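You operate a simulated robot arm through the tools that you are given. There is no shell and no other tool. Be economical: measure what you need, move in short steps, check, and stop when the job is done.

The job below is to be done with a simulated two-armed robot. You get a single attempt, and the scene is never put back.

JOB
Hold the teal work lamp on the top of the vacuum plate steady with one hand and press the button of the teal work lamp to switch it on with the other.
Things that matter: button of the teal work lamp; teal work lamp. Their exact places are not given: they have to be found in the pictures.

It is judged by the outcome, as a careful person would: the job done as asked, and still so three seconds after it is handed in. It fails if anything else is knocked over, pushed out of place, dropped, spilled or broken.

ROBOT AND FRAMES
Two 7-joint arms with two-finger parallel grippers on one trunk, on a base that drives. Base frame: it is fixed to the floor where the robot stands at the start and does not move with it; the origin is under the middle of the robot, x ahead of it, y to its left, z up; the surface under the hand at the start is at about z = 840. Readings come in mm, degrees, newtons and seconds.
The left shoulder is at the start at [20, 138, 1312], the right one opposite. With the tool pointing down near the work surface each hand reaches from about 100 to 460 mm from the robot's upright axis, wherever it stands, measured 20 degrees to its own side. Places, roughly: button of the teal work lamp [500, 0, 1000]. Payload 1.57 kg a hand.
Tool frame (each hand has its own): the origin (TCP) lies between the finger pads and is the grasp point; the fingertips stand 30 mm ahead of it; z points along the fingers, y is the line along which they close. The gripper opens to 80 mm. The fingers are 17 mm wide and 12 mm thick; the gripper's body (40 by 82 mm) begins 80 mm behind the TCP.
Orientation is that of the tool frame in the base frame, as a unit quaternion [w, x, y, z]. With the fingers straight down and closing along the base's y, the tool's x points along the base's -x, its y along +y and its z along -z.

CONTROLS
- The arms move only by the tool move_arm. It takes "left_deltas", "right_deltas" or both (then of equal length, played together; a hand with none holds still); each is a list of rows, each a list of 7 numbers: the shift along the base's x, y, z in units of 250 mm (1.0 is 250 mm), then the turn, a rotation vector about the base's x, y, z in units of 180 degrees (1.0 is 180 degrees), then the gripper command, from -1 (fully open) to 1 (shut), values between in proportion. In form: [[dx, dy, dz, rx, ry, rz, hand], ...]. A call has 1 to 12 rows; each row is the pose to reach, as a shift and turn from the pose commanded when the call began. A call with a number of a shift or a turn outside -1 to 1 is refused whole. A row lasts 0.2 s, in which the tool goes at most 50 mm and 8.6 degrees; a call with a longer step from one row to the next is refused whole, and so is a gripper value outside its range. Where a pose cannot be reached the arm comes as near as it can. A force on the tool above 40 N (or 10 N above the force at the start of the call, whichever is more), or a blocked arm, ends the call early, and 0.2 s more pass. Each finger travels about 45 mm/s and halts on what it meets, pressing with about 40 N; the grip force reading is that of the motor and also rises with nothing between the fingers. The clock runs only during rows and for 0.2 s after the last one: add rows that repeat a pose to give the fingers time. The reply holds the time, the measured pose of the TCP, the force on the tool along the base axes, the opening and the grip force, in the units named above and with some noise, with the torque about the TCP (base axes, N m) and any sound that the robot's microphone picked up.
- Cameras (640 x 400 px; columns grow to the right, rows downward): "scene" is now at [194.7, 0.4, 1219.8]; the picture's right is [0.00, -1.00, 0.00], its down [-0.31, -0.00, -0.95] and it looks along [0.95, 0.00, -0.31] (base axes); focal length 214 px, centre (320, 200). "left" rides on the left gripper at [72, 7, -122] in its tool frame; the picture's right is [-0.09, 1.00, 0.00], its down [-0.84, -0.08, -0.54] and it looks along [-0.54, -0.05, 0.84] (tool axes); focal length 238 px, centre (320, 200). "right" rides on the right gripper at [72, -7, -122] in its tool frame; the picture's right is [0.09, 1.00, 0.00], its down [-0.84, 0.08, -0.54] and it looks along [-0.54, 0.05, 0.84] (tool axes); focal length 238 px, centre (320, 200).
- grab_frame(camera): a new picture of that camera. It takes no simulated time.
- move_column(by): slides the trunk up (or, below 0, down) by that many mm; the arms and the scene camera ride with it, the base frame stays. It gives what a move gives, with no picture.
- steer(legs): drives the robot by 1 to 6 legs, each [ahead, left, turn to the left] in mm, mm and degrees, along the robot's own axes; the way and the turn of a leg run together, so that a leg with both is an arc; at most 1500 mm and 180 degrees a leg. The arms and the cameras ride along, it lands a little off, and it stops where it bumps. It gives what a move gives.
- turn_head(pan, tilt): turns the head with the scene camera to pan (to the left, within 60 degrees either way) and tilt (down, from -29 to 69), counted from straight ahead of the robot. It gives what a move gives.
- probe_pixels(camera, pixels): for up to 12 pixels [column, row] of the newest picture of that camera ("zoom" is the newest enlarged one), the place [x, y, z] in the base frame of the surface seen there, good to about 2 mm. It takes no simulated time.
- close_up(camera, box): a new picture of the part [left, top, right, bottom] of that camera's present view, enlarged. It takes no simulated time.
- job_done(): hands the job in; it is judged then, once.

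Keep the steps short. Do not move on a guess: measure, check each grasp and each placing, and mend mistakes. In all there are 80 turns and 78 pictures (those below and enlarged ones count). Leave the grippers open and the arms clear of the work at the hand-in unless told otherwise, and finish with a single line.

The tools are called after "Call:" as a command line: name --argument value ..., lists and objects as JSON in quotes. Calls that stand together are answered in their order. move_arm: Moves the arms, as the interface text tells. Its arguments: {"type":"object","properties":{"left_deltas":{"type":"array","items":{"type":"array","items":{"type":"number"}}},"right_deltas":{"type":"array","items":{"type":"array","items":{"type":"number"}}}},"required":[]} The other tools are called the same way: move_column (by) slides the trunk up or down; steer (legs) drives the base; turn_head (pan, tilt) turns the head that bears the scene camera; grab_frame (camera) takes a picture; probe_pixels (camera, pixels) gives the place of the surface under pixels of a picture; close_up (camera, box) takes an enlarged picture of a part of a camera's view; job_done () hands the job in.

At the start:

```text
t: 0.0
left_tcp_pos: [345.5, 138.0, 1153.3]
left_ee_rot: [-0.295, -0.004, 0.956, -0.002]
left_contact_force: [0.5, -0.1, -0.4]
left_torque: [0.01, 0.03, 0.0]
left_opening: 80.1
left_gripper_force: 0.2
right_tcp_pos: [340.0, -170.8, 1151.5]
right_ee_rot: [-0.3, 0.003, 0.954, 0.002]
right_contact_force: [-0.6, -0.7, 0.5]
right_torque: [-0.04, -0.01, 0.0]
right_opening: 80.1
right_gripper_force: 0.0
trunk travel left (down, up): [-687.0, 553.0]
robot x, y, heading: [2.4, 0.5, -0.0]
head pan, tilt: [0.2, 18.4]
```

scene: 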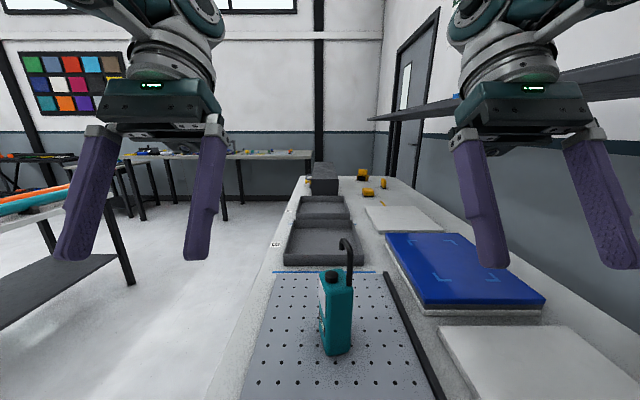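
right: 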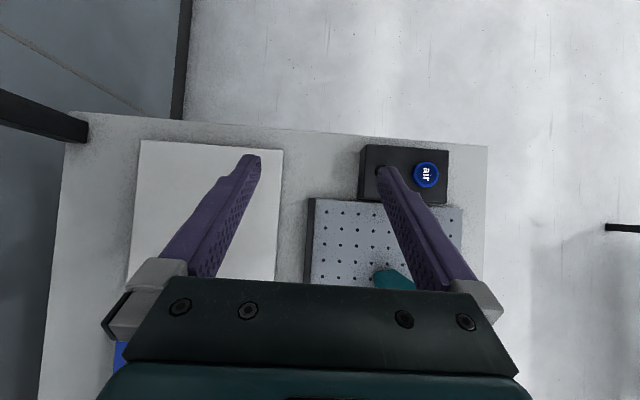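
left: 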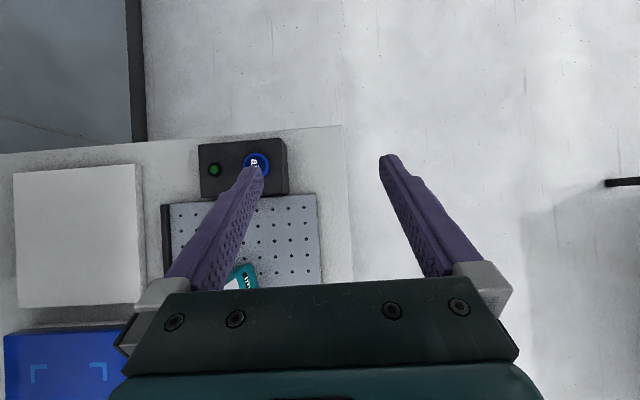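

I see the teal lamp around pixel (336,310). I'll take an enlarged view of it to find its button.

Call:
close_up --camera "scene" --box '[270, 225, 400, 365]'

Call:
turn_head --pan 0 --tilt 50

Call:
grab_frame --camera "scene"

```text
2.86 times, centred on (335, 295) of scene
```

zoom: 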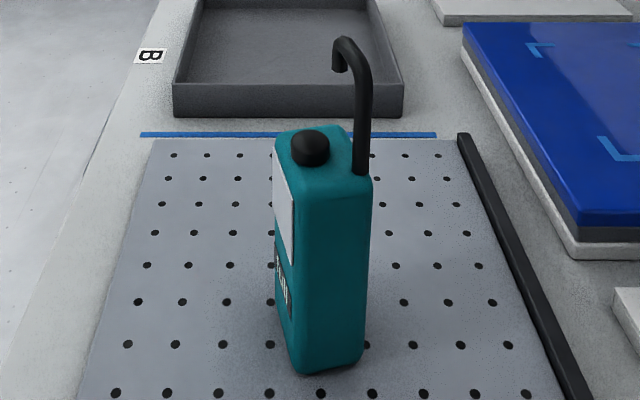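

```text
t: 1.0
left_tcp_pos: [346.4, 140.1, 1153.5]
left_ee_rot: [-0.295, -0.003, 0.956, -0.002]
left_contact_force: [-0.7, 0.9, 0.5]
left_torque: [0.0, 0.01, -0.03]
left_opening: 80.0
left_gripper_force: 0.0
right_tcp_pos: [340.4, -170.3, 1151.4]
right_ee_rot: [-0.302, 0.003, 0.953, 0.001]
right_contact_force: [0.0, -0.1, -0.3]
right_torque: [-0.01, -0.03, -0.01]
right_opening: 80.1
right_gripper_force: 0.1
trunk travel left (down, up): [-687.0, 553.0]
robot x, y, heading: [0.8, -2.2, 0.2]
head pan, tilt: [0.0, 50.0]
```

```text
73 pictures are left
```

scene: 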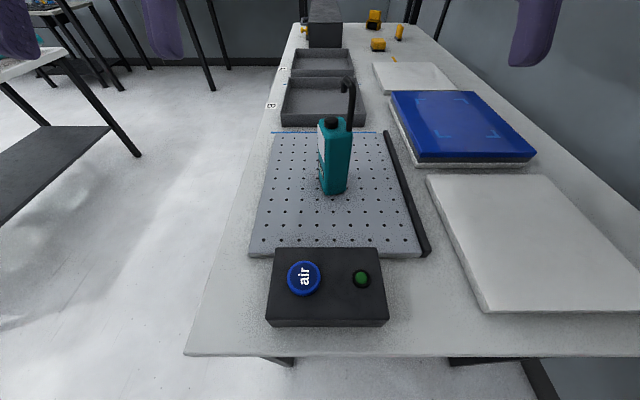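

The black knob on top at zoom (310,147) may be the button, but the left face carries a white panel and markings too. I'll zoom in from the new head tilt and measure.

Call:
close_up --camera "scene" --box '[290, 70, 380, 205]'

Call:
close_up --camera "left" --box '[180, 120, 320, 300]'

Call:
probe_pixels --camera "scene" --pixels '[[331, 122], [345, 124], [349, 82], [333, 190], [336, 160], [322, 150], [346, 187], [323, 190], [304, 277], [361, 278], [300, 200], [323, 121]]'

```text
2.96 times, centred on (335, 138) of scene
```

zoom: 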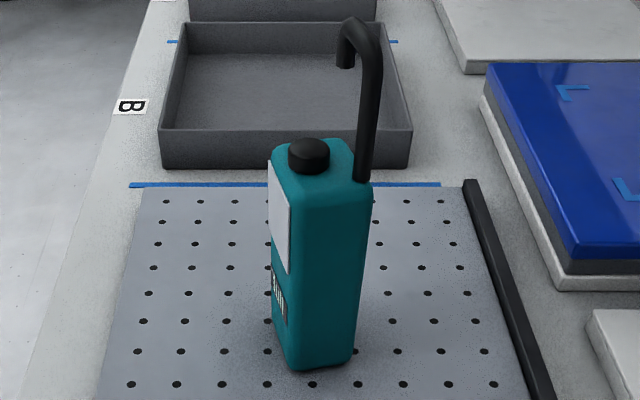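

```text
2.22 times, centred on (250, 210) of left
```

zoom: 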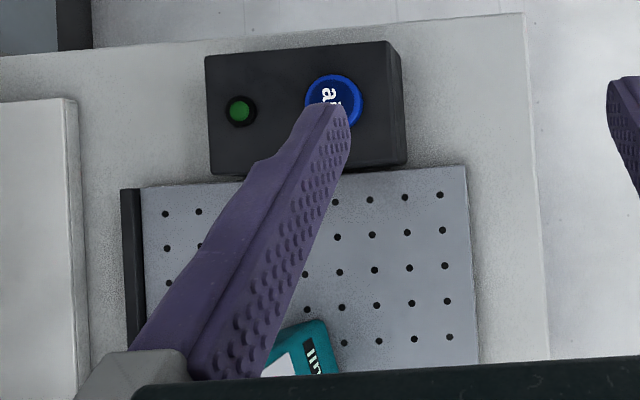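

```text
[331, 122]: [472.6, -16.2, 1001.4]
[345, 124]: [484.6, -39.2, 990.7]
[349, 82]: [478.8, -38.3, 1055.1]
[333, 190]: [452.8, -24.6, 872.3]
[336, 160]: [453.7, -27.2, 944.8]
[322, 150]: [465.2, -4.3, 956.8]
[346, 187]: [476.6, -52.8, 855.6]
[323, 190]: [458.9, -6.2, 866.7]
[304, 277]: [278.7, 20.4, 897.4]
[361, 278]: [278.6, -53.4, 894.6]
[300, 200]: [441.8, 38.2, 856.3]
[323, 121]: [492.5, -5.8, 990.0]
```

The lamp body spans z≈855–990, with the knob top near z 1001 at about (475,-14). I want to look at its top and its +y face, so I'll move the left hand forward and to the left and take a picture from above.

Call:
move_arm --left_deltas '[[0.16, 0.08, 0, 0, 0, 0, -1], [0.32, 0.16, 0, 0, 0, 0, -1], [0.48, 0.24, 0, 0, 0, 0, -1], [0.48, 0.24, 0, 0, 0, 0, -1]]'

Call:
grab_frame --camera "left"

```text
t: 2.0
left_tcp_pos: [353.1, 173.2, 1140.4]
left_ee_rot: [-0.32, -0.009, 0.947, -0.005]
left_contact_force: [-0.1, 0.9, 0.2]
left_torque: [-0.03, -0.01, 0.01]
left_opening: 80.0
left_gripper_force: 0.0
left hand out of reach, approached as far as the arm can: row 1, 2, 3, 4
right_tcp_pos: [339.5, -170.6, 1150.8]
right_ee_rot: [-0.302, 0.004, 0.953, 0.002]
right_contact_force: [0.4, 0.2, 1.1]
right_torque: [0.0, -0.01, -0.01]
right_opening: 80.0
right_gripper_force: 0.2
trunk travel left (down, up): [-687.0, 553.0]
robot x, y, heading: [-2.3, -3.0, -0.1]
head pan, tilt: [0.0, 50.0]
```

```text
70 pictures are left
```

left: 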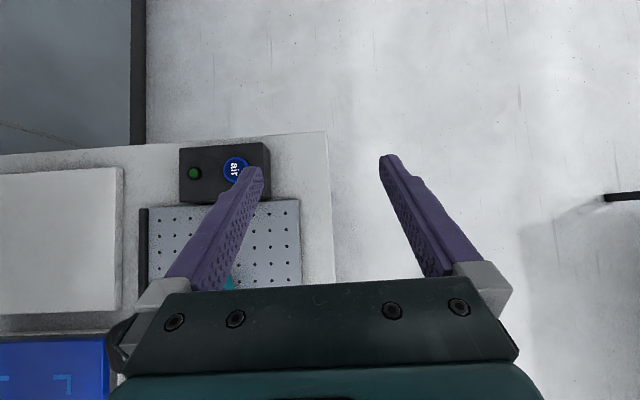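

The straight-down pose is near the arm's limit. I'll pitch the left hand so its fingers point forward and 45° down while drawing it back a little. It stays well above the table.

Call:
move_arm --left_deltas '[[-0.03, 0, 0, 0, -0.044, 0, -1], [-0.06, 0, 0, 0, -0.088, 0, -1], [-0.1, 0, 0, 0, -0.132, 0, -1], [-0.14, 0, 0, 0, -0.176, 0, -1], [-0.18, 0, 0, 0, -0.22, 0, -1], [-0.22, 0, 0, 0, -0.264, 0, -1], [-0.26, 0, 0, 0, -0.308, 0, -1], [-0.3, 0, 0, 0, -0.352, 0, -1], [-0.33, 0, 0, 0, -0.396, 0, -1], [-0.35, 0, 0, 0, -0.439, 0, -1], [-0.35, 0, 0, 0, -0.439, 0, -1]]'

Call:
grab_frame --camera "left"

Call:
close_up --camera "scene" --box '[290, 70, 380, 205]'

Call:
probe_pixels --camera "zoom" --pixels '[[309, 150], [275, 172], [345, 150], [366, 185], [300, 185], [296, 362], [352, 358], [276, 325], [300, 250], [355, 250], [281, 210], [365, 150]]'

```text
t: 2.4
left_tcp_pos: [310.9, 167.0, 1084.3]
left_ee_rot: [-0.351, -0.002, 0.936, 0.004]
left_contact_force: [0.5, 0.5, 0.5]
left_torque: [0.03, 0.0, 0.0]
left_opening: 80.2
left_gripper_force: 0.0
right_tcp_pos: [339.8, -170.5, 1150.1]
right_ee_rot: [-0.301, 0.004, 0.954, 0.002]
right_contact_force: [0.5, 0.0, -0.1]
right_torque: [-0.04, 0.02, 0.0]
right_opening: 80.1
right_gripper_force: 0.0
trunk travel left (down, up): [-687.0, 553.0]
robot x, y, heading: [-0.7, 0.3, 0.0]
head pan, tilt: [0.0, 50.0]
stopped in row 2 (left hand): the arm was blocked; the commanded pose is now the measured one
```

```text
69 pictures are left
```

left: 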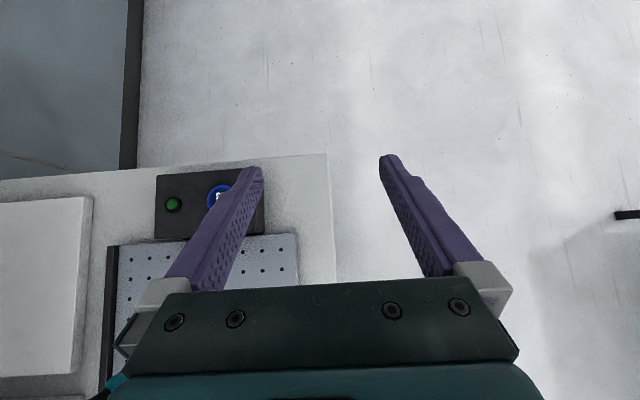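

```text
2.96 times, centred on (335, 138) of scene
```

zoom: 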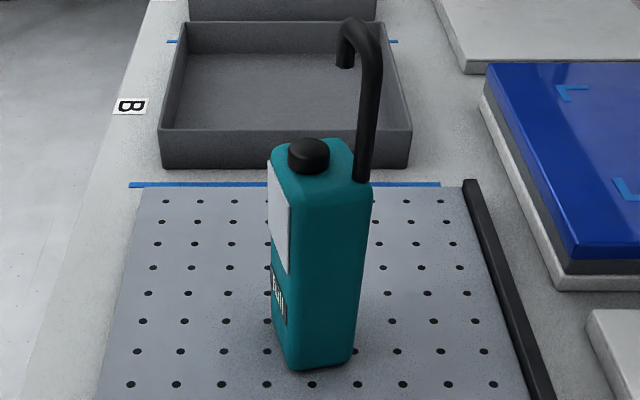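

```text
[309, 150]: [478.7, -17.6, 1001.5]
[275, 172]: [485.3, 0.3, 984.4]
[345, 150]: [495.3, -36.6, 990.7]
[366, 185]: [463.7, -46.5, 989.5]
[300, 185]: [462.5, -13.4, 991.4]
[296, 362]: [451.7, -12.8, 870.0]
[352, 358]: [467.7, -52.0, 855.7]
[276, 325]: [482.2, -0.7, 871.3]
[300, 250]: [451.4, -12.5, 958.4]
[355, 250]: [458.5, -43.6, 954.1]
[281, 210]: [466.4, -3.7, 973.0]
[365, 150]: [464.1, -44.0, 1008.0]
```

The arm was blocked partway, probably by joint limits near full stretch. It is now at (311,167,1084), and I'll pitch again from there with the TCP nearly fixed.

Call:
move_arm --left_deltas '[[0, 0, 0, 0, -0.04, 0, -1], [0, 0, 0, 0, -0.08, 0, -1], [0, 0, 0, 0, -0.12, 0, -1], [0, 0, 0, 0, -0.16, 0, -1], [0, 0, 0, 0, -0.2, 0, -1], [0, 0, 0, 0, -0.24, 0, -1], [0, 0, 0, 0, -0.28, 0, -1], [0, 0, 0, 0, -0.32, 0, -1], [0, 0, 0, 0, -0.36, 0, -1], [0, 0, 0, 0, -0.4, 0, -1], [0, 0, 0, 0, -0.4, 0, -1]]'

Call:
grab_frame --camera "left"

```text
t: 4.8
left_tcp_pos: [313.0, 168.3, 1084.0]
left_ee_rot: [0.267, -0.006, 0.964, 0.003]
left_contact_force: [0.1, 0.4, -1.2]
left_torque: [-0.02, 0.02, -0.01]
left_opening: 79.9
left_gripper_force: 0.1
right_tcp_pos: [338.2, -170.7, 1151.3]
right_ee_rot: [-0.302, 0.003, 0.953, 0.002]
right_contact_force: [0.0, 0.9, 0.2]
right_torque: [-0.01, 0.01, 0.01]
right_opening: 80.2
right_gripper_force: 0.1
trunk travel left (down, up): [-687.0, 553.0]
robot x, y, heading: [-0.8, -0.2, 0.1]
head pan, tilt: [0.0, 50.0]
```

```text
67 pictures are left
```

left: 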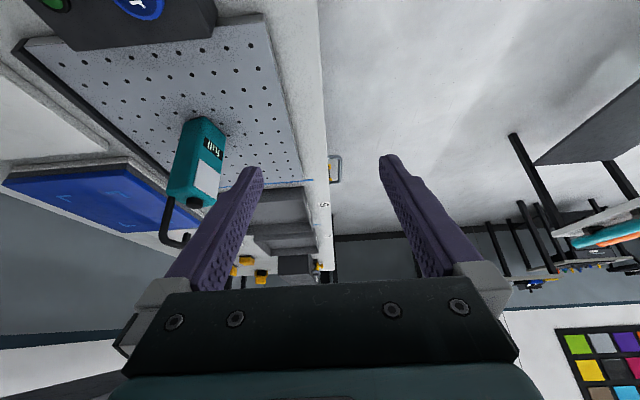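

The left camera now sees the lamp upside down at about (195,165). I'll enlarge that.

Call:
close_up --camera "left" --box '[130, 100, 260, 260]'

Call:
probe_pixels --camera "left" --pixels '[[194, 203], [188, 196], [209, 180], [207, 145], [215, 190], [222, 140], [170, 235]]'

```text
2.50 times, centred on (195, 180) of left
```

zoom: 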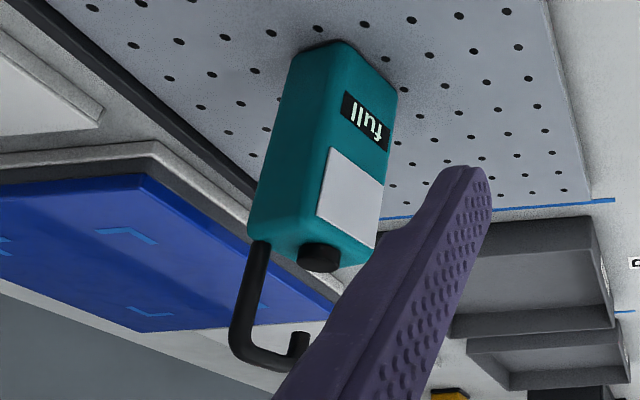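

```text
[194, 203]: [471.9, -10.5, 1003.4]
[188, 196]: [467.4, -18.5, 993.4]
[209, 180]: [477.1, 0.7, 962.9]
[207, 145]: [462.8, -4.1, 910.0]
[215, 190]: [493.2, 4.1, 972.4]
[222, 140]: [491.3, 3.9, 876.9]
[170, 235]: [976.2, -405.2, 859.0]
```

The white panel and the "full" sticker are flat labels, so the button is the black knob on top at about (475,-16,1002). The body is turned about 15°: its left-face normal is (-0.26,0.97), its section is about 50 mm and its centre is about (480,-24).

I'll grip with the left hand from the +y side, closing along (0.97,0.26). First I'll yaw it by -75° in place.

Call:
move_arm --left_deltas '[[0, 0, 0, 0, 0, -0.0463, -1], [0, 0, 0, 0, 0, -0.0926, -1], [0, 0, 0, 0, 0, -0.1389, -1], [0, 0, 0, 0, 0, -0.1852, -1], [0, 0, 0, 0, 0, -0.2315, -1], [0, 0, 0, 0, 0, -0.2778, -1], [0, 0, 0, 0, 0, -0.3241, -1], [0, 0, 0, 0, 0, -0.3704, -1], [0, 0, 0, 0, 0, -0.4167, -1], [0, 0, 0, 0, 0, -0.4167, -1]]'

Call:
grab_frame --camera "scene"

```text
t: 7.0
left_tcp_pos: [311.5, 166.5, 1085.1]
left_ee_rot: [0.212, 0.585, 0.767, -0.161]
left_contact_force: [-0.7, -0.3, -0.8]
left_torque: [0.0, -0.04, 0.0]
left_opening: 80.1
left_gripper_force: 0.0
right_tcp_pos: [340.4, -170.8, 1150.8]
right_ee_rot: [-0.301, 0.004, 0.954, 0.002]
right_contact_force: [0.3, 0.8, -0.3]
right_torque: [-0.03, 0.0, 0.01]
right_opening: 79.8
right_gripper_force: 0.0
trunk travel left (down, up): [-687.0, 553.0]
robot x, y, heading: [1.4, 1.6, 0.1]
head pan, tilt: [0.0, 50.0]
```

```text
65 pictures are left
```

scene: 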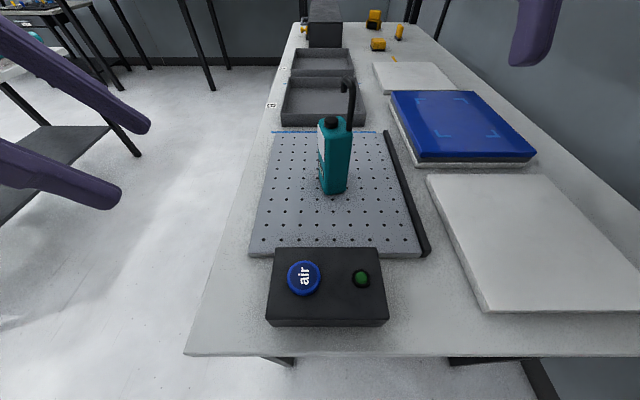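

The yaw worked. Next I'll lower the trunk by 100 mm for better reach at lamp height. The hands stay well above everything.

Call:
move_column --by -100

Call:
move_arm --left_deltas '[[0, 0, 0, -0.043, -0.0116, 0, -1], [0, 0, 0, -0.086, -0.0232, 0, -1], [0, 0, 0, -0.1288, -0.0347, 0, -1], [0, 0, 0, -0.1288, -0.0347, 0, -1]]'

```text
t: 8.3
left_tcp_pos: [313.4, 164.9, 994.9]
left_ee_rot: [0.215, 0.583, 0.767, -0.161]
left_contact_force: [0.2, -0.1, -0.3]
left_torque: [-0.02, -0.01, 0.02]
left_opening: 80.3
left_gripper_force: 0.1
right_tcp_pos: [340.2, -172.7, 1064.1]
right_ee_rot: [-0.3, 0.005, 0.954, -0.001]
right_contact_force: [0.1, 0.3, 0.3]
right_torque: [0.0, -0.01, 0.03]
right_opening: 79.6
right_gripper_force: 0.0
trunk travel left (down, up): [-587.0, 653.0]
robot x, y, heading: [-1.5, 3.2, -0.1]
head pan, tilt: [0.0, 50.0]
```

```text
t: 9.3
left_tcp_pos: [314.8, 161.6, 995.7]
left_ee_rot: [0.37, 0.535, 0.706, -0.28]
left_contact_force: [0.5, -0.6, 0.1]
left_torque: [0.01, 0.01, -0.04]
left_opening: 80.0
left_gripper_force: 0.1
right_tcp_pos: [343.2, -175.8, 1063.9]
right_ee_rot: [-0.301, 0.006, 0.954, -0.001]
right_contact_force: [-0.4, -0.3, 0.0]
right_torque: [-0.03, 0.02, 0.0]
right_opening: 80.2
right_gripper_force: 0.0
trunk travel left (down, up): [-587.0, 653.0]
robot x, y, heading: [-0.8, 0.1, -0.1]
head pan, tilt: [0.0, 50.0]
```

The left hand now points along (0.22,-0.79,-0.57) as planned. I'll move it to the pre-grasp point at about (456,68,990), 110 mm short of the grasp.

Call:
move_arm --left_deltas '[[0.14, -0.094, -0.006, 0, 0, 0, -1], [0.283, -0.188, -0.012, 0, 0, 0, -1], [0.424, -0.282, -0.018, 0, 0, 0, -1], [0.565, -0.375, -0.024, 0, 0, 0, -1], [0.565, -0.375, -0.024, 0, 0, 0, -1]]'

Call:
grab_frame --camera "scene"

Call:
grab_frame --camera "left"

```text
t: 10.5
left_tcp_pos: [456.5, 65.6, 989.6]
left_ee_rot: [0.37, 0.536, 0.705, -0.28]
left_contact_force: [-1.2, 0.4, 0.1]
left_torque: [-0.01, 0.01, 0.01]
left_opening: 79.9
left_gripper_force: 0.1
right_tcp_pos: [343.4, -176.8, 1063.1]
right_ee_rot: [-0.3, 0.005, 0.954, -0.001]
right_contact_force: [-1.0, -0.2, 0.2]
right_torque: [0.01, -0.01, 0.01]
right_opening: 79.8
right_gripper_force: 0.1
trunk travel left (down, up): [-587.0, 653.0]
robot x, y, heading: [3.0, 1.2, 0.1]
head pan, tilt: [0.0, 50.0]
```

```text
64 pictures are left
```

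scene: 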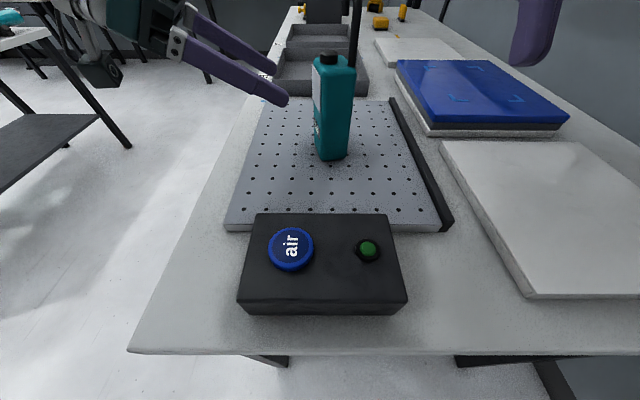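

```text
63 pictures are left
```

left: 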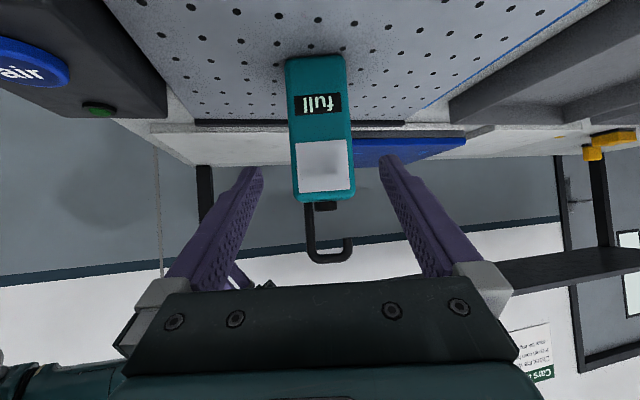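

The lamp sits centred between the open fingers, around column 320. I'll measure its face edges to check the alignment.

Call:
probe_pixels --camera "left" --pixels '[[297, 130], [345, 130], [321, 130], [294, 80], [340, 80], [325, 206], [321, 165], [300, 185], [345, 185]]'

```text
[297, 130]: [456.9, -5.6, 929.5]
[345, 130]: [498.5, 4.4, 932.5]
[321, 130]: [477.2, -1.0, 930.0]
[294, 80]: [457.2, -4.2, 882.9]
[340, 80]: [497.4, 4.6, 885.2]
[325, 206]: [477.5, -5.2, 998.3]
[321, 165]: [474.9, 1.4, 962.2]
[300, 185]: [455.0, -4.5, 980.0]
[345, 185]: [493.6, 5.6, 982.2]
```

The alignment is good: the left-face centre is (477.5,-1) with the edge at 13.5°. I'll advance the open fingers around the body to TCP (482,-21,925).

Call:
move_arm --left_deltas '[[0.017, -0.058, -0.043, 0, 0, 0, -1], [0.034, -0.115, -0.086, 0, 0, 0, -1], [0.051, -0.173, -0.129, 0, 0, 0, -1], [0.068, -0.231, -0.172, 0, 0, 0, -1], [0.085, -0.288, -0.215, 0, 0, 0, -1], [0.102, -0.346, -0.258, 0, 0, 0, -1], [0.102, -0.346, -0.258, 0, 0, 0, -1]]'

Call:
grab_frame --camera "left"

Call:
grab_frame --camera "scene"

```text
t: 12.1
left_tcp_pos: [482.4, -20.7, 926.5]
left_ee_rot: [0.37, 0.536, 0.705, -0.28]
left_contact_force: [0.2, -0.3, -0.2]
left_torque: [0.02, 0.0, -0.02]
left_opening: 80.0
left_gripper_force: 0.1
right_tcp_pos: [345.2, -175.9, 1063.9]
right_ee_rot: [-0.301, 0.005, 0.954, -0.002]
right_contact_force: [-0.4, 0.2, -0.7]
right_torque: [-0.01, 0.0, 0.03]
right_opening: 80.0
right_gripper_force: 0.1
trunk travel left (down, up): [-587.0, 653.0]
robot x, y, heading: [1.7, -1.4, -0.1]
head pan, tilt: [0.0, 50.0]
```

```text
62 pictures are left
```

left: 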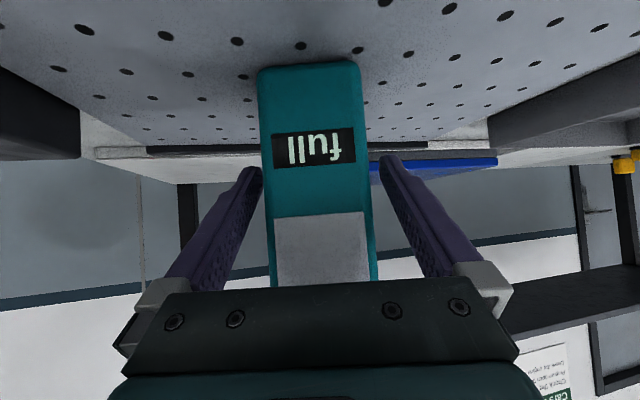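

```text
61 pictures are left
```

scene: 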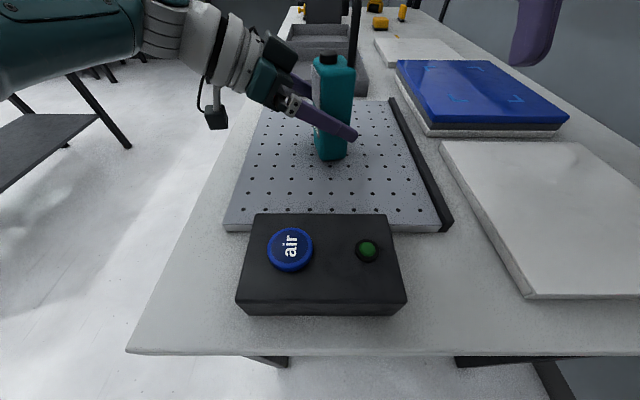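

The body sits between the pads, with the gap roughly even on both sides. I'll close the fingers slowly and watch the opening and forces.

Call:
move_arm --left_deltas '[[0, 0, 0, 0, 0, 0, -0.8], [0, 0, 0, 0, 0, 0, -0.6], [0, 0, 0, 0, 0, 0, -0.45], [0, 0, 0, 0, 0, 0, -0.35], [0, 0, 0, 0, 0, 0, -0.25], [0, 0, 0, 0, 0, 0, -0.2], [0, 0, 0, 0, 0, 0, -0.2]]'

Call:
grab_frame --camera "left"

```text
t: 13.7
left_tcp_pos: [482.2, -21.3, 926.4]
left_ee_rot: [0.37, 0.536, 0.704, -0.282]
left_contact_force: [-2.5, 1.1, 4.2]
left_torque: [0.12, 0.31, -0.07]
left_opening: 57.9
left_gripper_force: 40.3
right_tcp_pos: [343.7, -178.3, 1063.8]
right_ee_rot: [-0.299, 0.006, 0.954, -0.001]
right_contact_force: [0.7, -0.5, -0.8]
right_torque: [0.03, 0.01, 0.01]
right_opening: 80.0
right_gripper_force: 0.0
trunk travel left (down, up): [-587.0, 653.0]
robot x, y, heading: [2.7, -2.0, -0.0]
head pan, tilt: [0.0, 50.0]
```

```text
60 pictures are left
```

left: 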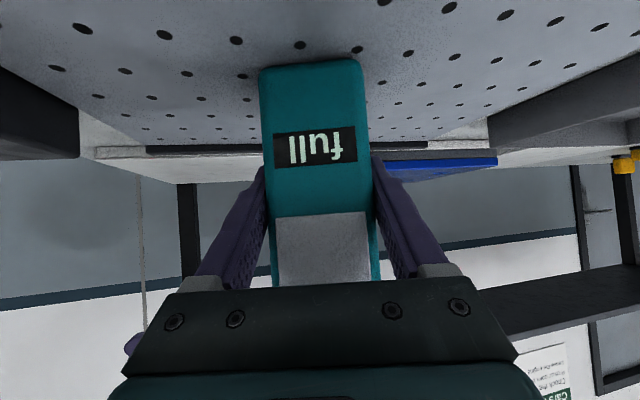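

The lamp is gripped: opening 57.9 mm, grip force 40 N. I'll hold it and measure the knob and hook again for the right hand.

Call:
turn_head --pan 0 --tilt 30

Call:
close_up --camera "scene" --box '[280, 80, 400, 200]'

```text
t: 14.6
left_tcp_pos: [482.6, -21.8, 926.2]
left_ee_rot: [0.371, 0.535, 0.705, -0.28]
left_contact_force: [-1.5, 2.3, 4.1]
left_torque: [0.2, 0.34, -0.05]
left_opening: 57.6
left_gripper_force: 40.4
right_tcp_pos: [344.8, -178.5, 1062.7]
right_ee_rot: [-0.299, 0.005, 0.954, -0.002]
right_contact_force: [0.4, -0.3, 0.0]
right_torque: [-0.01, -0.02, 0.0]
right_opening: 80.2
right_gripper_force: 0.0
trunk travel left (down, up): [-587.0, 653.0]
robot x, y, heading: [0.3, 2.7, 0.1]
head pan, tilt: [0.0, 30.0]
```

```text
3.33 times, centred on (340, 140) of scene
```

zoom: 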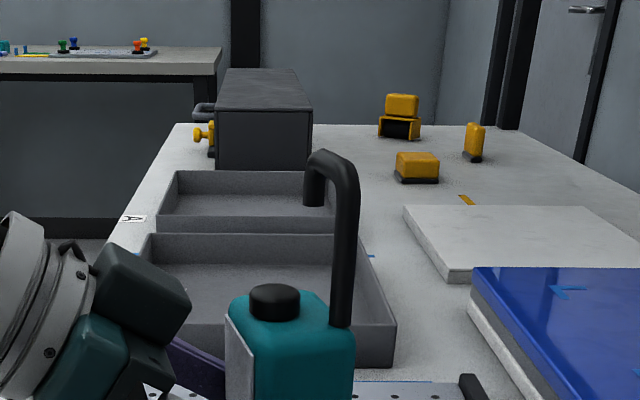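

Call:
probe_pixels --camera "zoom" --pixels '[[275, 290], [254, 296], [296, 295], [275, 310], [275, 286], [341, 310], [347, 200], [335, 160], [313, 195], [322, 153], [341, 250]]'

```text
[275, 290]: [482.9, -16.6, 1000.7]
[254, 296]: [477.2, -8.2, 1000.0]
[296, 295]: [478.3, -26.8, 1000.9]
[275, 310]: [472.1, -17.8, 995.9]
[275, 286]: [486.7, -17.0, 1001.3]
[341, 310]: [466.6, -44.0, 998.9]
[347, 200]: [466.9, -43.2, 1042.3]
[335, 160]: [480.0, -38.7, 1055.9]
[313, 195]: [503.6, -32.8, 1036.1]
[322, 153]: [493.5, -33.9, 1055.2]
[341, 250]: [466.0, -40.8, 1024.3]
```

The knob's centre is (479,-17), its top z is 1001 and its radius is about 10. The hook tube runs at y≈-45 to -33, up to z≈1060. I'll close the right gripper, raise that hand 50 mm and pitch it to 20° forward of straight down.

Call:
move_arm --right_deltas '[[0, 0, 0.03, 0, -0.0435, 0, -0.5], [0, 0, 0.06, 0, -0.087, 0, 0], [0, 0, 0.09, 0, -0.1305, 0, 0.5], [0, 0, 0.12, 0, -0.174, 0, 1], [0, 0, 0.15, 0, -0.2175, 0, 1], [0, 0, 0.18, 0, -0.261, 0, 1], [0, 0, 0.2, 0, -0.3047, 0, 1], [0, 0, 0.2, 0, -0.3047, 0, 1]]' --left_deltas '[[0, 0, 0, 0, 0, 0, -0.2], [0, 0, 0, 0, 0, 0, -0.2], [0, 0, 0, 0, 0, 0, -0.2], [0, 0, 0, 0, 0, 0, -0.2], [0, 0, 0, 0, 0, 0, -0.2], [0, 0, 0, 0, 0, 0, -0.2], [0, 0, 0, 0, 0, 0, -0.2], [0, 0, 0, 0, 0, 0, -0.2]]'

```text
t: 15.9
left_tcp_pos: [480.4, -12.2, 926.0]
left_ee_rot: [0.372, 0.534, 0.705, -0.28]
left_contact_force: [-1.4, 2.5, 8.2]
left_torque: [0.43, 0.34, 0.01]
left_opening: 57.8
left_gripper_force: 39.7
right_tcp_pos: [321.6, -134.1, 1065.9]
right_ee_rot: [0.018, -0.062, 0.997, -0.033]
right_contact_force: [-0.2, -0.5, -0.7]
right_torque: [-0.02, 0.0, 0.01]
right_opening: 0.0
right_gripper_force: 20.2
trunk travel left (down, up): [-587.0, 653.0]
robot x, y, heading: [-3.1, 9.1, -0.2]
head pan, tilt: [0.0, 30.0]
stopped in row 6 (right hand): the arm was blocked; the commanded pose is now the measured one
```

The right arm was blocked, and both the base and the left hand shifted about 9 mm in +y. I'll look before doing anything else.

Call:
turn_head --pan -40 --tilt 20

Call:
grab_frame --camera "scene"

Call:
grab_frame --camera "right"

Call:
grab_frame --camera "left"

```text
t: 17.0
left_tcp_pos: [479.3, -9.7, 926.6]
left_ee_rot: [0.369, 0.536, 0.706, -0.28]
left_contact_force: [1.1, -2.6, 3.7]
left_torque: [-0.25, -0.35, -0.03]
left_opening: 57.7
left_gripper_force: 40.3
right_tcp_pos: [321.1, -132.0, 1067.2]
right_ee_rot: [0.018, -0.063, 0.997, -0.032]
right_contact_force: [-0.6, -0.5, -0.2]
right_torque: [0.0, 0.0, 0.02]
right_opening: 0.1
right_gripper_force: 20.6
trunk travel left (down, up): [-587.0, 653.0]
robot x, y, heading: [-2.6, 8.6, 0.1]
head pan, tilt: [-40.0, 20.0]
```

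```text
58 pictures are left
```

scene: 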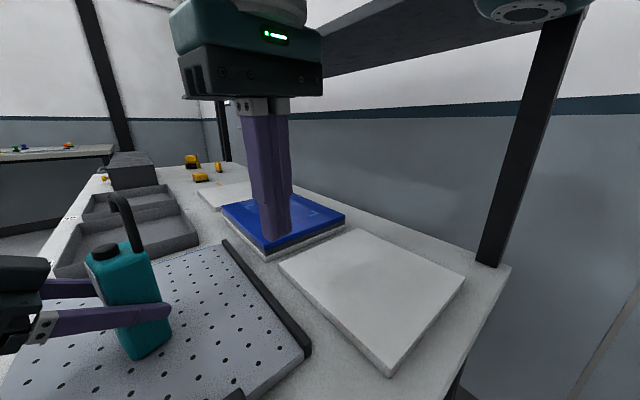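

```text
57 pictures are left
```

right: 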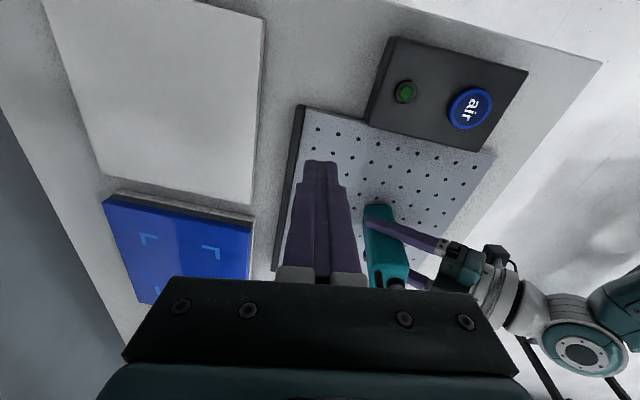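

```text
56 pictures are left
```

left: 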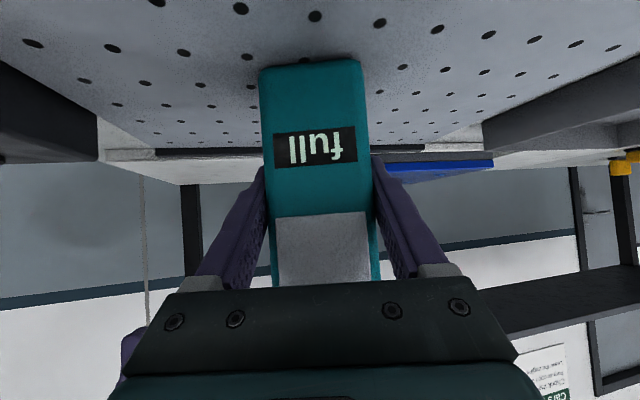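

There is a shelf with a post on the right, and the right elbow at about (530,10) is close to it. I'll measure them.

Call:
probe_pixels --camera "scene" --pixels '[[530, 10], [490, 15], [575, 12], [545, 60], [490, 260], [430, 20], [330, 68], [400, 50], [510, 200]]'

Call:
turn_head --pan -60 --tilt -15

Call:
grab_frame --camera "scene"

```text
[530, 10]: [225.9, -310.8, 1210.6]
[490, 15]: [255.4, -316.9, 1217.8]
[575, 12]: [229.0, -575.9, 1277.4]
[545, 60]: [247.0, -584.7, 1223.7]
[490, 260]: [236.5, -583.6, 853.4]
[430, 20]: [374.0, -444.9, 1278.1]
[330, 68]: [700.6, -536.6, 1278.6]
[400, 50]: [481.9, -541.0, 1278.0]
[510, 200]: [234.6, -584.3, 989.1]
```

```text
t: 18.0
left_tcp_pos: [479.2, -11.4, 926.8]
left_ee_rot: [0.369, 0.536, 0.706, -0.28]
left_contact_force: [-1.7, 1.0, 8.2]
left_torque: [-0.16, -0.2, 0.0]
left_opening: 57.7
left_gripper_force: 40.0
right_tcp_pos: [320.5, -131.4, 1068.6]
right_ee_rot: [0.018, -0.065, 0.997, -0.032]
right_contact_force: [0.0, 0.8, -0.4]
right_torque: [0.0, -0.04, 0.02]
right_opening: 0.0
right_gripper_force: 21.2
trunk travel left (down, up): [-587.0, 653.0]
robot x, y, heading: [0.5, 10.5, -0.1]
head pan, tilt: [-60.0, -15.0]
```

```text
55 pictures are left
```

scene: 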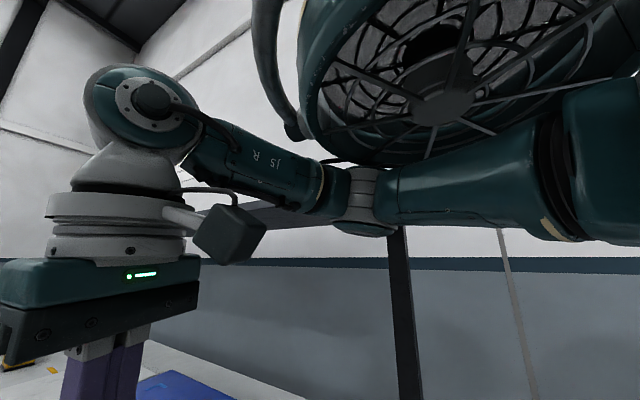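

The upper arm and forearm are visible. There is also a large ring with spokes at the top, which could be what blocked the arm, so I'll measure it.

Call:
probe_pixels --camera "scene" --pixels '[[330, 130], [400, 160], [440, 105], [530, 60], [275, 60], [295, 130], [320, 160], [370, 215], [250, 215], [450, 200], [350, 10], [240, 145]]'

Call:
turn_head --pan -60 --tilt -29

Call:
grab_frame --camera "scene"

```text
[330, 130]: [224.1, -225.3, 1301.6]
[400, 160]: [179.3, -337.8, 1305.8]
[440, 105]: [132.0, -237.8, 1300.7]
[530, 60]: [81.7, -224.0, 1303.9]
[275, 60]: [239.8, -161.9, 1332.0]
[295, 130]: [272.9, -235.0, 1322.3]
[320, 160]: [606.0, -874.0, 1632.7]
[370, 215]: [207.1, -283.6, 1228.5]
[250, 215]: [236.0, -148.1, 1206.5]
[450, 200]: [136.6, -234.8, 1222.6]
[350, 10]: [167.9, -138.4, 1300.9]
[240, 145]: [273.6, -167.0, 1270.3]
```

```text
t: 18.8
left_tcp_pos: [479.1, -10.5, 926.1]
left_ee_rot: [0.369, 0.536, 0.706, -0.28]
left_contact_force: [-4.4, 1.8, 8.6]
left_torque: [-0.03, -0.18, 0.0]
left_opening: 58.0
left_gripper_force: 39.7
right_tcp_pos: [320.7, -131.4, 1067.1]
right_ee_rot: [0.019, -0.065, 0.997, -0.032]
right_contact_force: [0.0, 1.0, 0.3]
right_torque: [-0.02, 0.01, -0.01]
right_opening: 0.3
right_gripper_force: 21.5
trunk travel left (down, up): [-587.0, 653.0]
robot x, y, heading: [1.7, 7.2, -0.1]
head pan, tilt: [-60.0, -28.6]
```

```text
54 pictures are left
```

scene: 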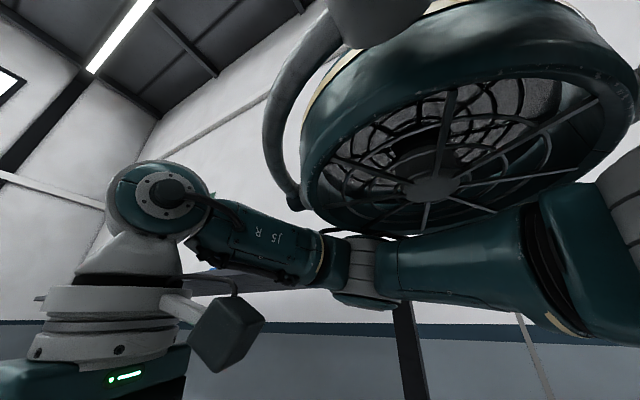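

A hood hangs over the right arm with its rim at z≈1300, spanning x 80–280 and y -340 to -140. The forearm most likely touched it while rising.

I don't want to push against it while holding the lamp. I'll release the lamp, back the left hand out, then lower the trunk so the right arm works below the hood. First comes the release and retreat along the approach line.

Call:
move_arm --left_deltas '[[0, 0, 0, 0, 0, 0, -0.6], [0, 0, 0, 0, 0, 0, -1], [0, 0, 0, 0, 0, 0, -1], [0.0, 0, 0, 0, 0, 0, -1], [-0.02, 0.069, 0.052, 0, 0, 0, -1], [-0.051, 0.173, 0.129, 0, 0, 0, -1], [-0.076, 0.26, 0.194, 0, 0, 0, -1], [-0.102, 0.346, 0.258, 0, 0, 0, -1], [-0.102, 0.38, 0.4, 0, 0, 0, -1], [-0.102, 0.4, 0.52, 0, 0, 0, -1], [-0.102, 0.4, 0.52, 0, 0, 0, -1]]'

Call:
turn_head --pan 0 --tilt 40

Call:
grab_frame --camera "scene"

```text
t: 21.2
left_tcp_pos: [454.0, 89.6, 1055.5]
left_ee_rot: [0.368, 0.536, 0.706, -0.28]
left_contact_force: [-0.2, -0.4, -0.1]
left_torque: [-0.02, 0.01, 0.0]
left_opening: 80.2
left_gripper_force: 0.0
right_tcp_pos: [322.2, -131.6, 1067.2]
right_ee_rot: [0.017, -0.065, 0.997, -0.031]
right_contact_force: [1.2, 0.3, -1.3]
right_torque: [-0.03, 0.02, 0.0]
right_opening: 0.0
right_gripper_force: 21.6
trunk travel left (down, up): [-587.0, 653.0]
robot x, y, heading: [0.3, 9.4, 0.0]
head pan, tilt: [-60.0, -28.6]
```

```text
t: 22.6
left_tcp_pos: [452.4, 89.7, 1055.9]
left_ee_rot: [0.369, 0.536, 0.705, -0.281]
left_contact_force: [0.3, 0.9, 0.1]
left_torque: [-0.03, 0.0, -0.02]
left_opening: 79.7
left_gripper_force: 0.1
right_tcp_pos: [321.4, -131.1, 1067.0]
right_ee_rot: [0.018, -0.066, 0.997, -0.031]
right_contact_force: [0.0, 0.4, -0.3]
right_torque: [-0.02, -0.02, -0.05]
right_opening: 0.1
right_gripper_force: 21.1
trunk travel left (down, up): [-587.0, 653.0]
robot x, y, heading: [-1.3, 7.8, -0.1]
head pan, tilt: [0.0, 40.0]
```

```text
53 pictures are left
```

scene: 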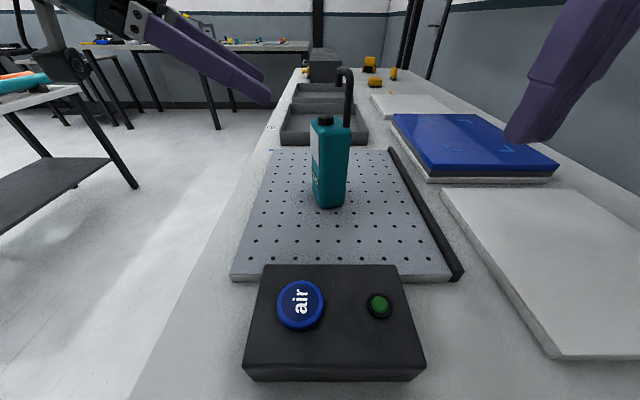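

The lamp stands upright and free. Both fingertips are above z≈1035, so I'll lower the trunk by 90 mm.

Call:
move_column --by -90

Call:
turn_head --pan -60 --tilt -15

Call:
grab_frame --camera "scene"

```text
t: 24.0
left_tcp_pos: [459.6, 82.0, 1042.4]
left_ee_rot: [0.381, 0.534, 0.697, -0.29]
left_contact_force: [0.0, 0.1, -0.1]
left_torque: [0.03, 0.01, -0.03]
left_opening: 80.2
left_gripper_force: 0.0
right_tcp_pos: [326.5, -136.7, 1060.4]
right_ee_rot: [0.022, -0.064, 0.996, -0.05]
right_contact_force: [0.2, 0.3, -0.5]
right_torque: [-0.04, -0.04, -0.03]
right_opening: 0.0
right_gripper_force: 21.2
trunk travel left (down, up): [-578.0, 662.0]
robot x, y, heading: [-7.4, 32.0, -0.4]
head pan, tilt: [0.0, 40.0]
stopped: the arm was blocked; the commanded pose is now the measured one
```

```text
t: 25.3
left_tcp_pos: [446.2, 120.9, 1034.6]
left_ee_rot: [0.366, 0.537, 0.707, -0.279]
left_contact_force: [0.3, 0.3, 0.1]
left_torque: [0.0, 0.01, 0.02]
left_opening: 80.0
left_gripper_force: 0.1
right_tcp_pos: [312.9, -97.4, 1046.3]
right_ee_rot: [0.017, -0.066, 0.997, -0.028]
right_contact_force: [0.2, 0.0, 0.0]
right_torque: [-0.01, 0.0, 0.0]
right_opening: 0.1
right_gripper_force: 21.1
trunk travel left (down, up): [-578.0, 662.0]
robot x, y, heading: [-6.8, 36.3, -0.4]
head pan, tilt: [-60.0, -15.0]
```

```text
52 pictures are left
```

scene: 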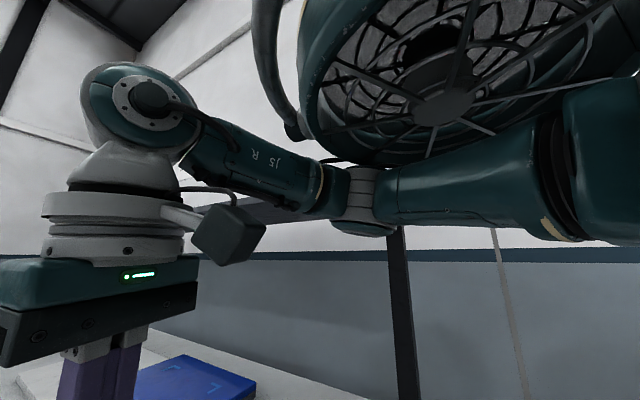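

Correction: the "hood" keeps the same place in the picture even though the base was pushed to y≈36, so it is part of the robot's own arm. The real contact is on the right side, most likely the right elbow on the overhead shelf (z≈1278, y<-440). Lowering the trunk pressed the elbow against it. I'll raise the trunk back to free it, then look.

Call:
move_column --by 100

Call:
turn_head --pan -60 --tilt 10

Call:
grab_frame --camera "scene"

```text
t: 26.6
left_tcp_pos: [446.3, 121.6, 1135.4]
left_ee_rot: [0.366, 0.537, 0.706, -0.28]
left_contact_force: [-0.8, -0.2, -0.7]
left_torque: [0.0, 0.01, -0.04]
left_opening: 79.8
left_gripper_force: 0.1
right_tcp_pos: [313.6, -97.8, 1146.4]
right_ee_rot: [0.017, -0.066, 0.997, -0.028]
right_contact_force: [-0.2, -0.4, -0.2]
right_torque: [-0.01, 0.0, -0.02]
right_opening: 0.0
right_gripper_force: 21.4
trunk travel left (down, up): [-678.0, 562.0]
robot x, y, heading: [-10.5, 36.9, -0.1]
head pan, tilt: [-60.0, -15.0]
```

```text
t: 27.5
left_tcp_pos: [445.9, 121.9, 1134.9]
left_ee_rot: [0.366, 0.537, 0.707, -0.279]
left_contact_force: [0.4, -1.3, 0.2]
left_torque: [0.01, 0.01, 0.02]
left_opening: 80.2
left_gripper_force: 0.0
right_tcp_pos: [314.3, -97.9, 1146.6]
right_ee_rot: [0.017, -0.066, 0.997, -0.029]
right_contact_force: [-0.5, -0.5, -0.4]
right_torque: [0.01, 0.01, 0.0]
right_opening: 0.0
right_gripper_force: 21.5
trunk travel left (down, up): [-678.0, 562.0]
robot x, y, heading: [-3.1, 39.0, -0.3]
head pan, tilt: [-60.0, 10.0]
```

```text
51 pictures are left
```

scene: 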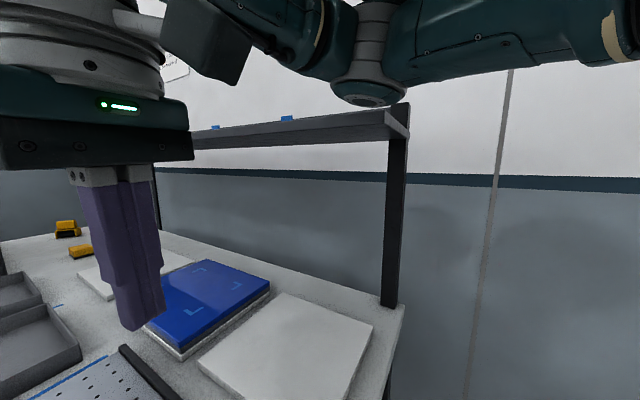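

Call:
probe_pixels --camera "scene" --pixels '[[370, 95], [345, 60], [400, 60], [393, 122], [405, 130], [380, 115], [300, 120], [200, 140], [340, 290], [480, 50]]'

Call:
turn_head --pan 50 --tilt 35

Call:
grab_frame --camera "scene"

```text
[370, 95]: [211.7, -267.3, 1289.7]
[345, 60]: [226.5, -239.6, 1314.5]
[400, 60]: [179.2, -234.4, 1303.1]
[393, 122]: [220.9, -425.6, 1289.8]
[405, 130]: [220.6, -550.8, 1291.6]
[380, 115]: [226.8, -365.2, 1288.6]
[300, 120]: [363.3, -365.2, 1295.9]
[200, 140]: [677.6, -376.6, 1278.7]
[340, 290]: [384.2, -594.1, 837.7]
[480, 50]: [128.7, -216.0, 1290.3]
```

```text
t: 29.4
left_tcp_pos: [445.5, 122.1, 1134.2]
left_ee_rot: [0.366, 0.537, 0.707, -0.28]
left_contact_force: [-0.3, 0.6, -0.2]
left_torque: [0.0, -0.02, 0.0]
left_opening: 80.2
left_gripper_force: 0.1
right_tcp_pos: [313.1, -98.8, 1146.5]
right_ee_rot: [0.018, -0.065, 0.997, -0.029]
right_contact_force: [0.1, 0.3, 1.0]
right_torque: [-0.02, 0.03, -0.04]
right_opening: 0.1
right_gripper_force: 22.1
trunk travel left (down, up): [-678.0, 562.0]
robot x, y, heading: [-8.9, 38.0, 0.1]
head pan, tilt: [50.0, 35.0]
```

```text
50 pictures are left
```

scene: 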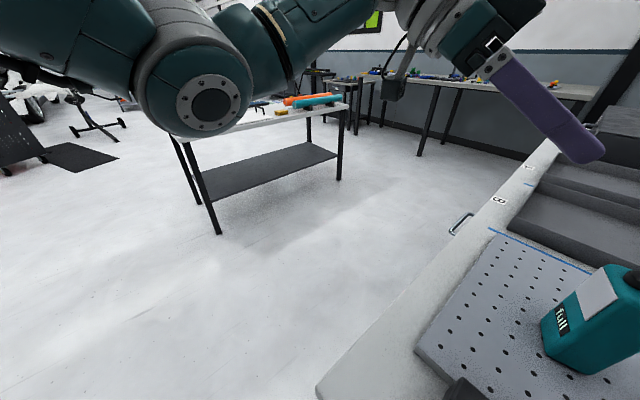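

The shelf's front edge is at y=-365, z≈1280–1290, and the right elbow at (212,-270) is close to it. Working from the open floor on the +y side of the table would avoid the shelf, so I'll measure the free room there.

Call:
probe_pixels --camera "scene" --pixels '[[330, 390], [440, 260], [490, 210], [218, 230], [340, 175], [200, 200], [300, 130], [190, 135], [460, 222], [350, 300], [100, 130], [420, 160]]'

Call:
turn_head --pan 0 --tilt 69

Call:
grab_frame --camera "scene"

```text
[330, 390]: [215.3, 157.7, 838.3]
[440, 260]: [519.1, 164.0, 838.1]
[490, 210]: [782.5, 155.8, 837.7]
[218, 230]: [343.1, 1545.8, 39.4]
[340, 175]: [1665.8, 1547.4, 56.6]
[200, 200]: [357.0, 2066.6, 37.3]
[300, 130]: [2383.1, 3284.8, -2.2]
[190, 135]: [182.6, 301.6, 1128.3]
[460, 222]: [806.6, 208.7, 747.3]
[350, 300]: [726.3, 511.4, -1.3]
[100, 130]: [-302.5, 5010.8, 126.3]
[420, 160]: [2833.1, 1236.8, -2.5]
```

```text
t: 30.6
left_tcp_pos: [445.5, 121.3, 1134.4]
left_ee_rot: [0.366, 0.537, 0.707, -0.279]
left_contact_force: [0.2, 0.1, 0.3]
left_torque: [0.03, 0.01, 0.0]
left_opening: 79.8
left_gripper_force: 0.0
right_tcp_pos: [312.6, -97.1, 1145.2]
right_ee_rot: [0.017, -0.067, 0.997, -0.029]
right_contact_force: [0.3, 0.9, 0.7]
right_torque: [-0.02, -0.02, 0.02]
right_opening: 0.1
right_gripper_force: 20.9
trunk travel left (down, up): [-678.0, 562.0]
robot x, y, heading: [-5.4, 34.9, -0.3]
head pan, tilt: [0.0, 68.8]
```

```text
49 pictures are left
```

scene: 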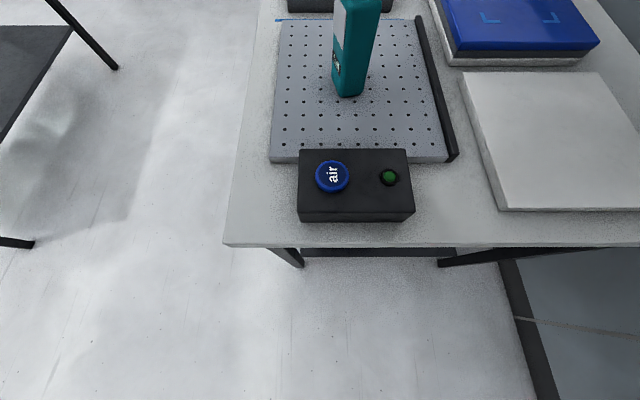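

Plan: work from the +y side. The table edge is at y≈160 and the floor is free out to y≈1545.

After a 90° right turn, the left hand's present attitude will point along -u, gripping from the lamp's +x side. The right hand can then press the knob with the hook on the far side and the shelf far away. I'll drive left 485, ahead 485 and turn right 90°. The hands stay at z>1110, above everything on the table.

Call:
steer --legs '[[0, 485, 0], [490, 0, 0], [0, 0, -90]]'

Call:
turn_head --pan 0 --tilt 40

Call:
grab_frame --camera "scene"

```text
t: 39.8
left_tcp_pos: [570.5, 71.9, 1135.2]
left_ee_rot: [0.06, 0.88, 0.119, -0.456]
left_contact_force: [0.5, -0.2, 0.7]
left_torque: [0.0, -0.02, -0.03]
left_opening: 80.0
left_gripper_force: 0.2
right_tcp_pos: [350.5, 205.0, 1145.3]
right_ee_rot: [-0.008, 0.659, 0.752, -0.032]
right_contact_force: [0.3, -0.2, -0.2]
right_torque: [-0.01, -0.02, 0.0]
right_opening: 0.0
right_gripper_force: 21.6
trunk travel left (down, up): [-678.0, 562.0]
robot x, y, heading: [487.1, 524.0, -90.0]
head pan, tilt: [0.0, 68.8]
```

```text
t: 40.7
left_tcp_pos: [568.1, 71.4, 1134.6]
left_ee_rot: [0.061, 0.88, 0.119, -0.456]
left_contact_force: [0.1, -0.4, 0.3]
left_torque: [-0.01, -0.02, 0.0]
left_opening: 80.1
left_gripper_force: 0.1
right_tcp_pos: [349.1, 205.0, 1146.1]
right_ee_rot: [-0.009, 0.659, 0.752, -0.032]
right_contact_force: [-1.0, 0.3, -0.3]
right_torque: [-0.03, -0.01, -0.03]
right_opening: 0.1
right_gripper_force: 21.0
trunk travel left (down, up): [-678.0, 562.0]
robot x, y, heading: [486.5, 527.7, -89.9]
head pan, tilt: [0.0, 40.0]
```

```text
48 pictures are left
```

scene: 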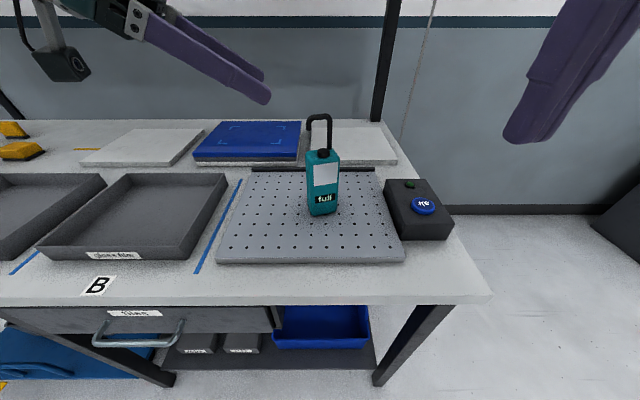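

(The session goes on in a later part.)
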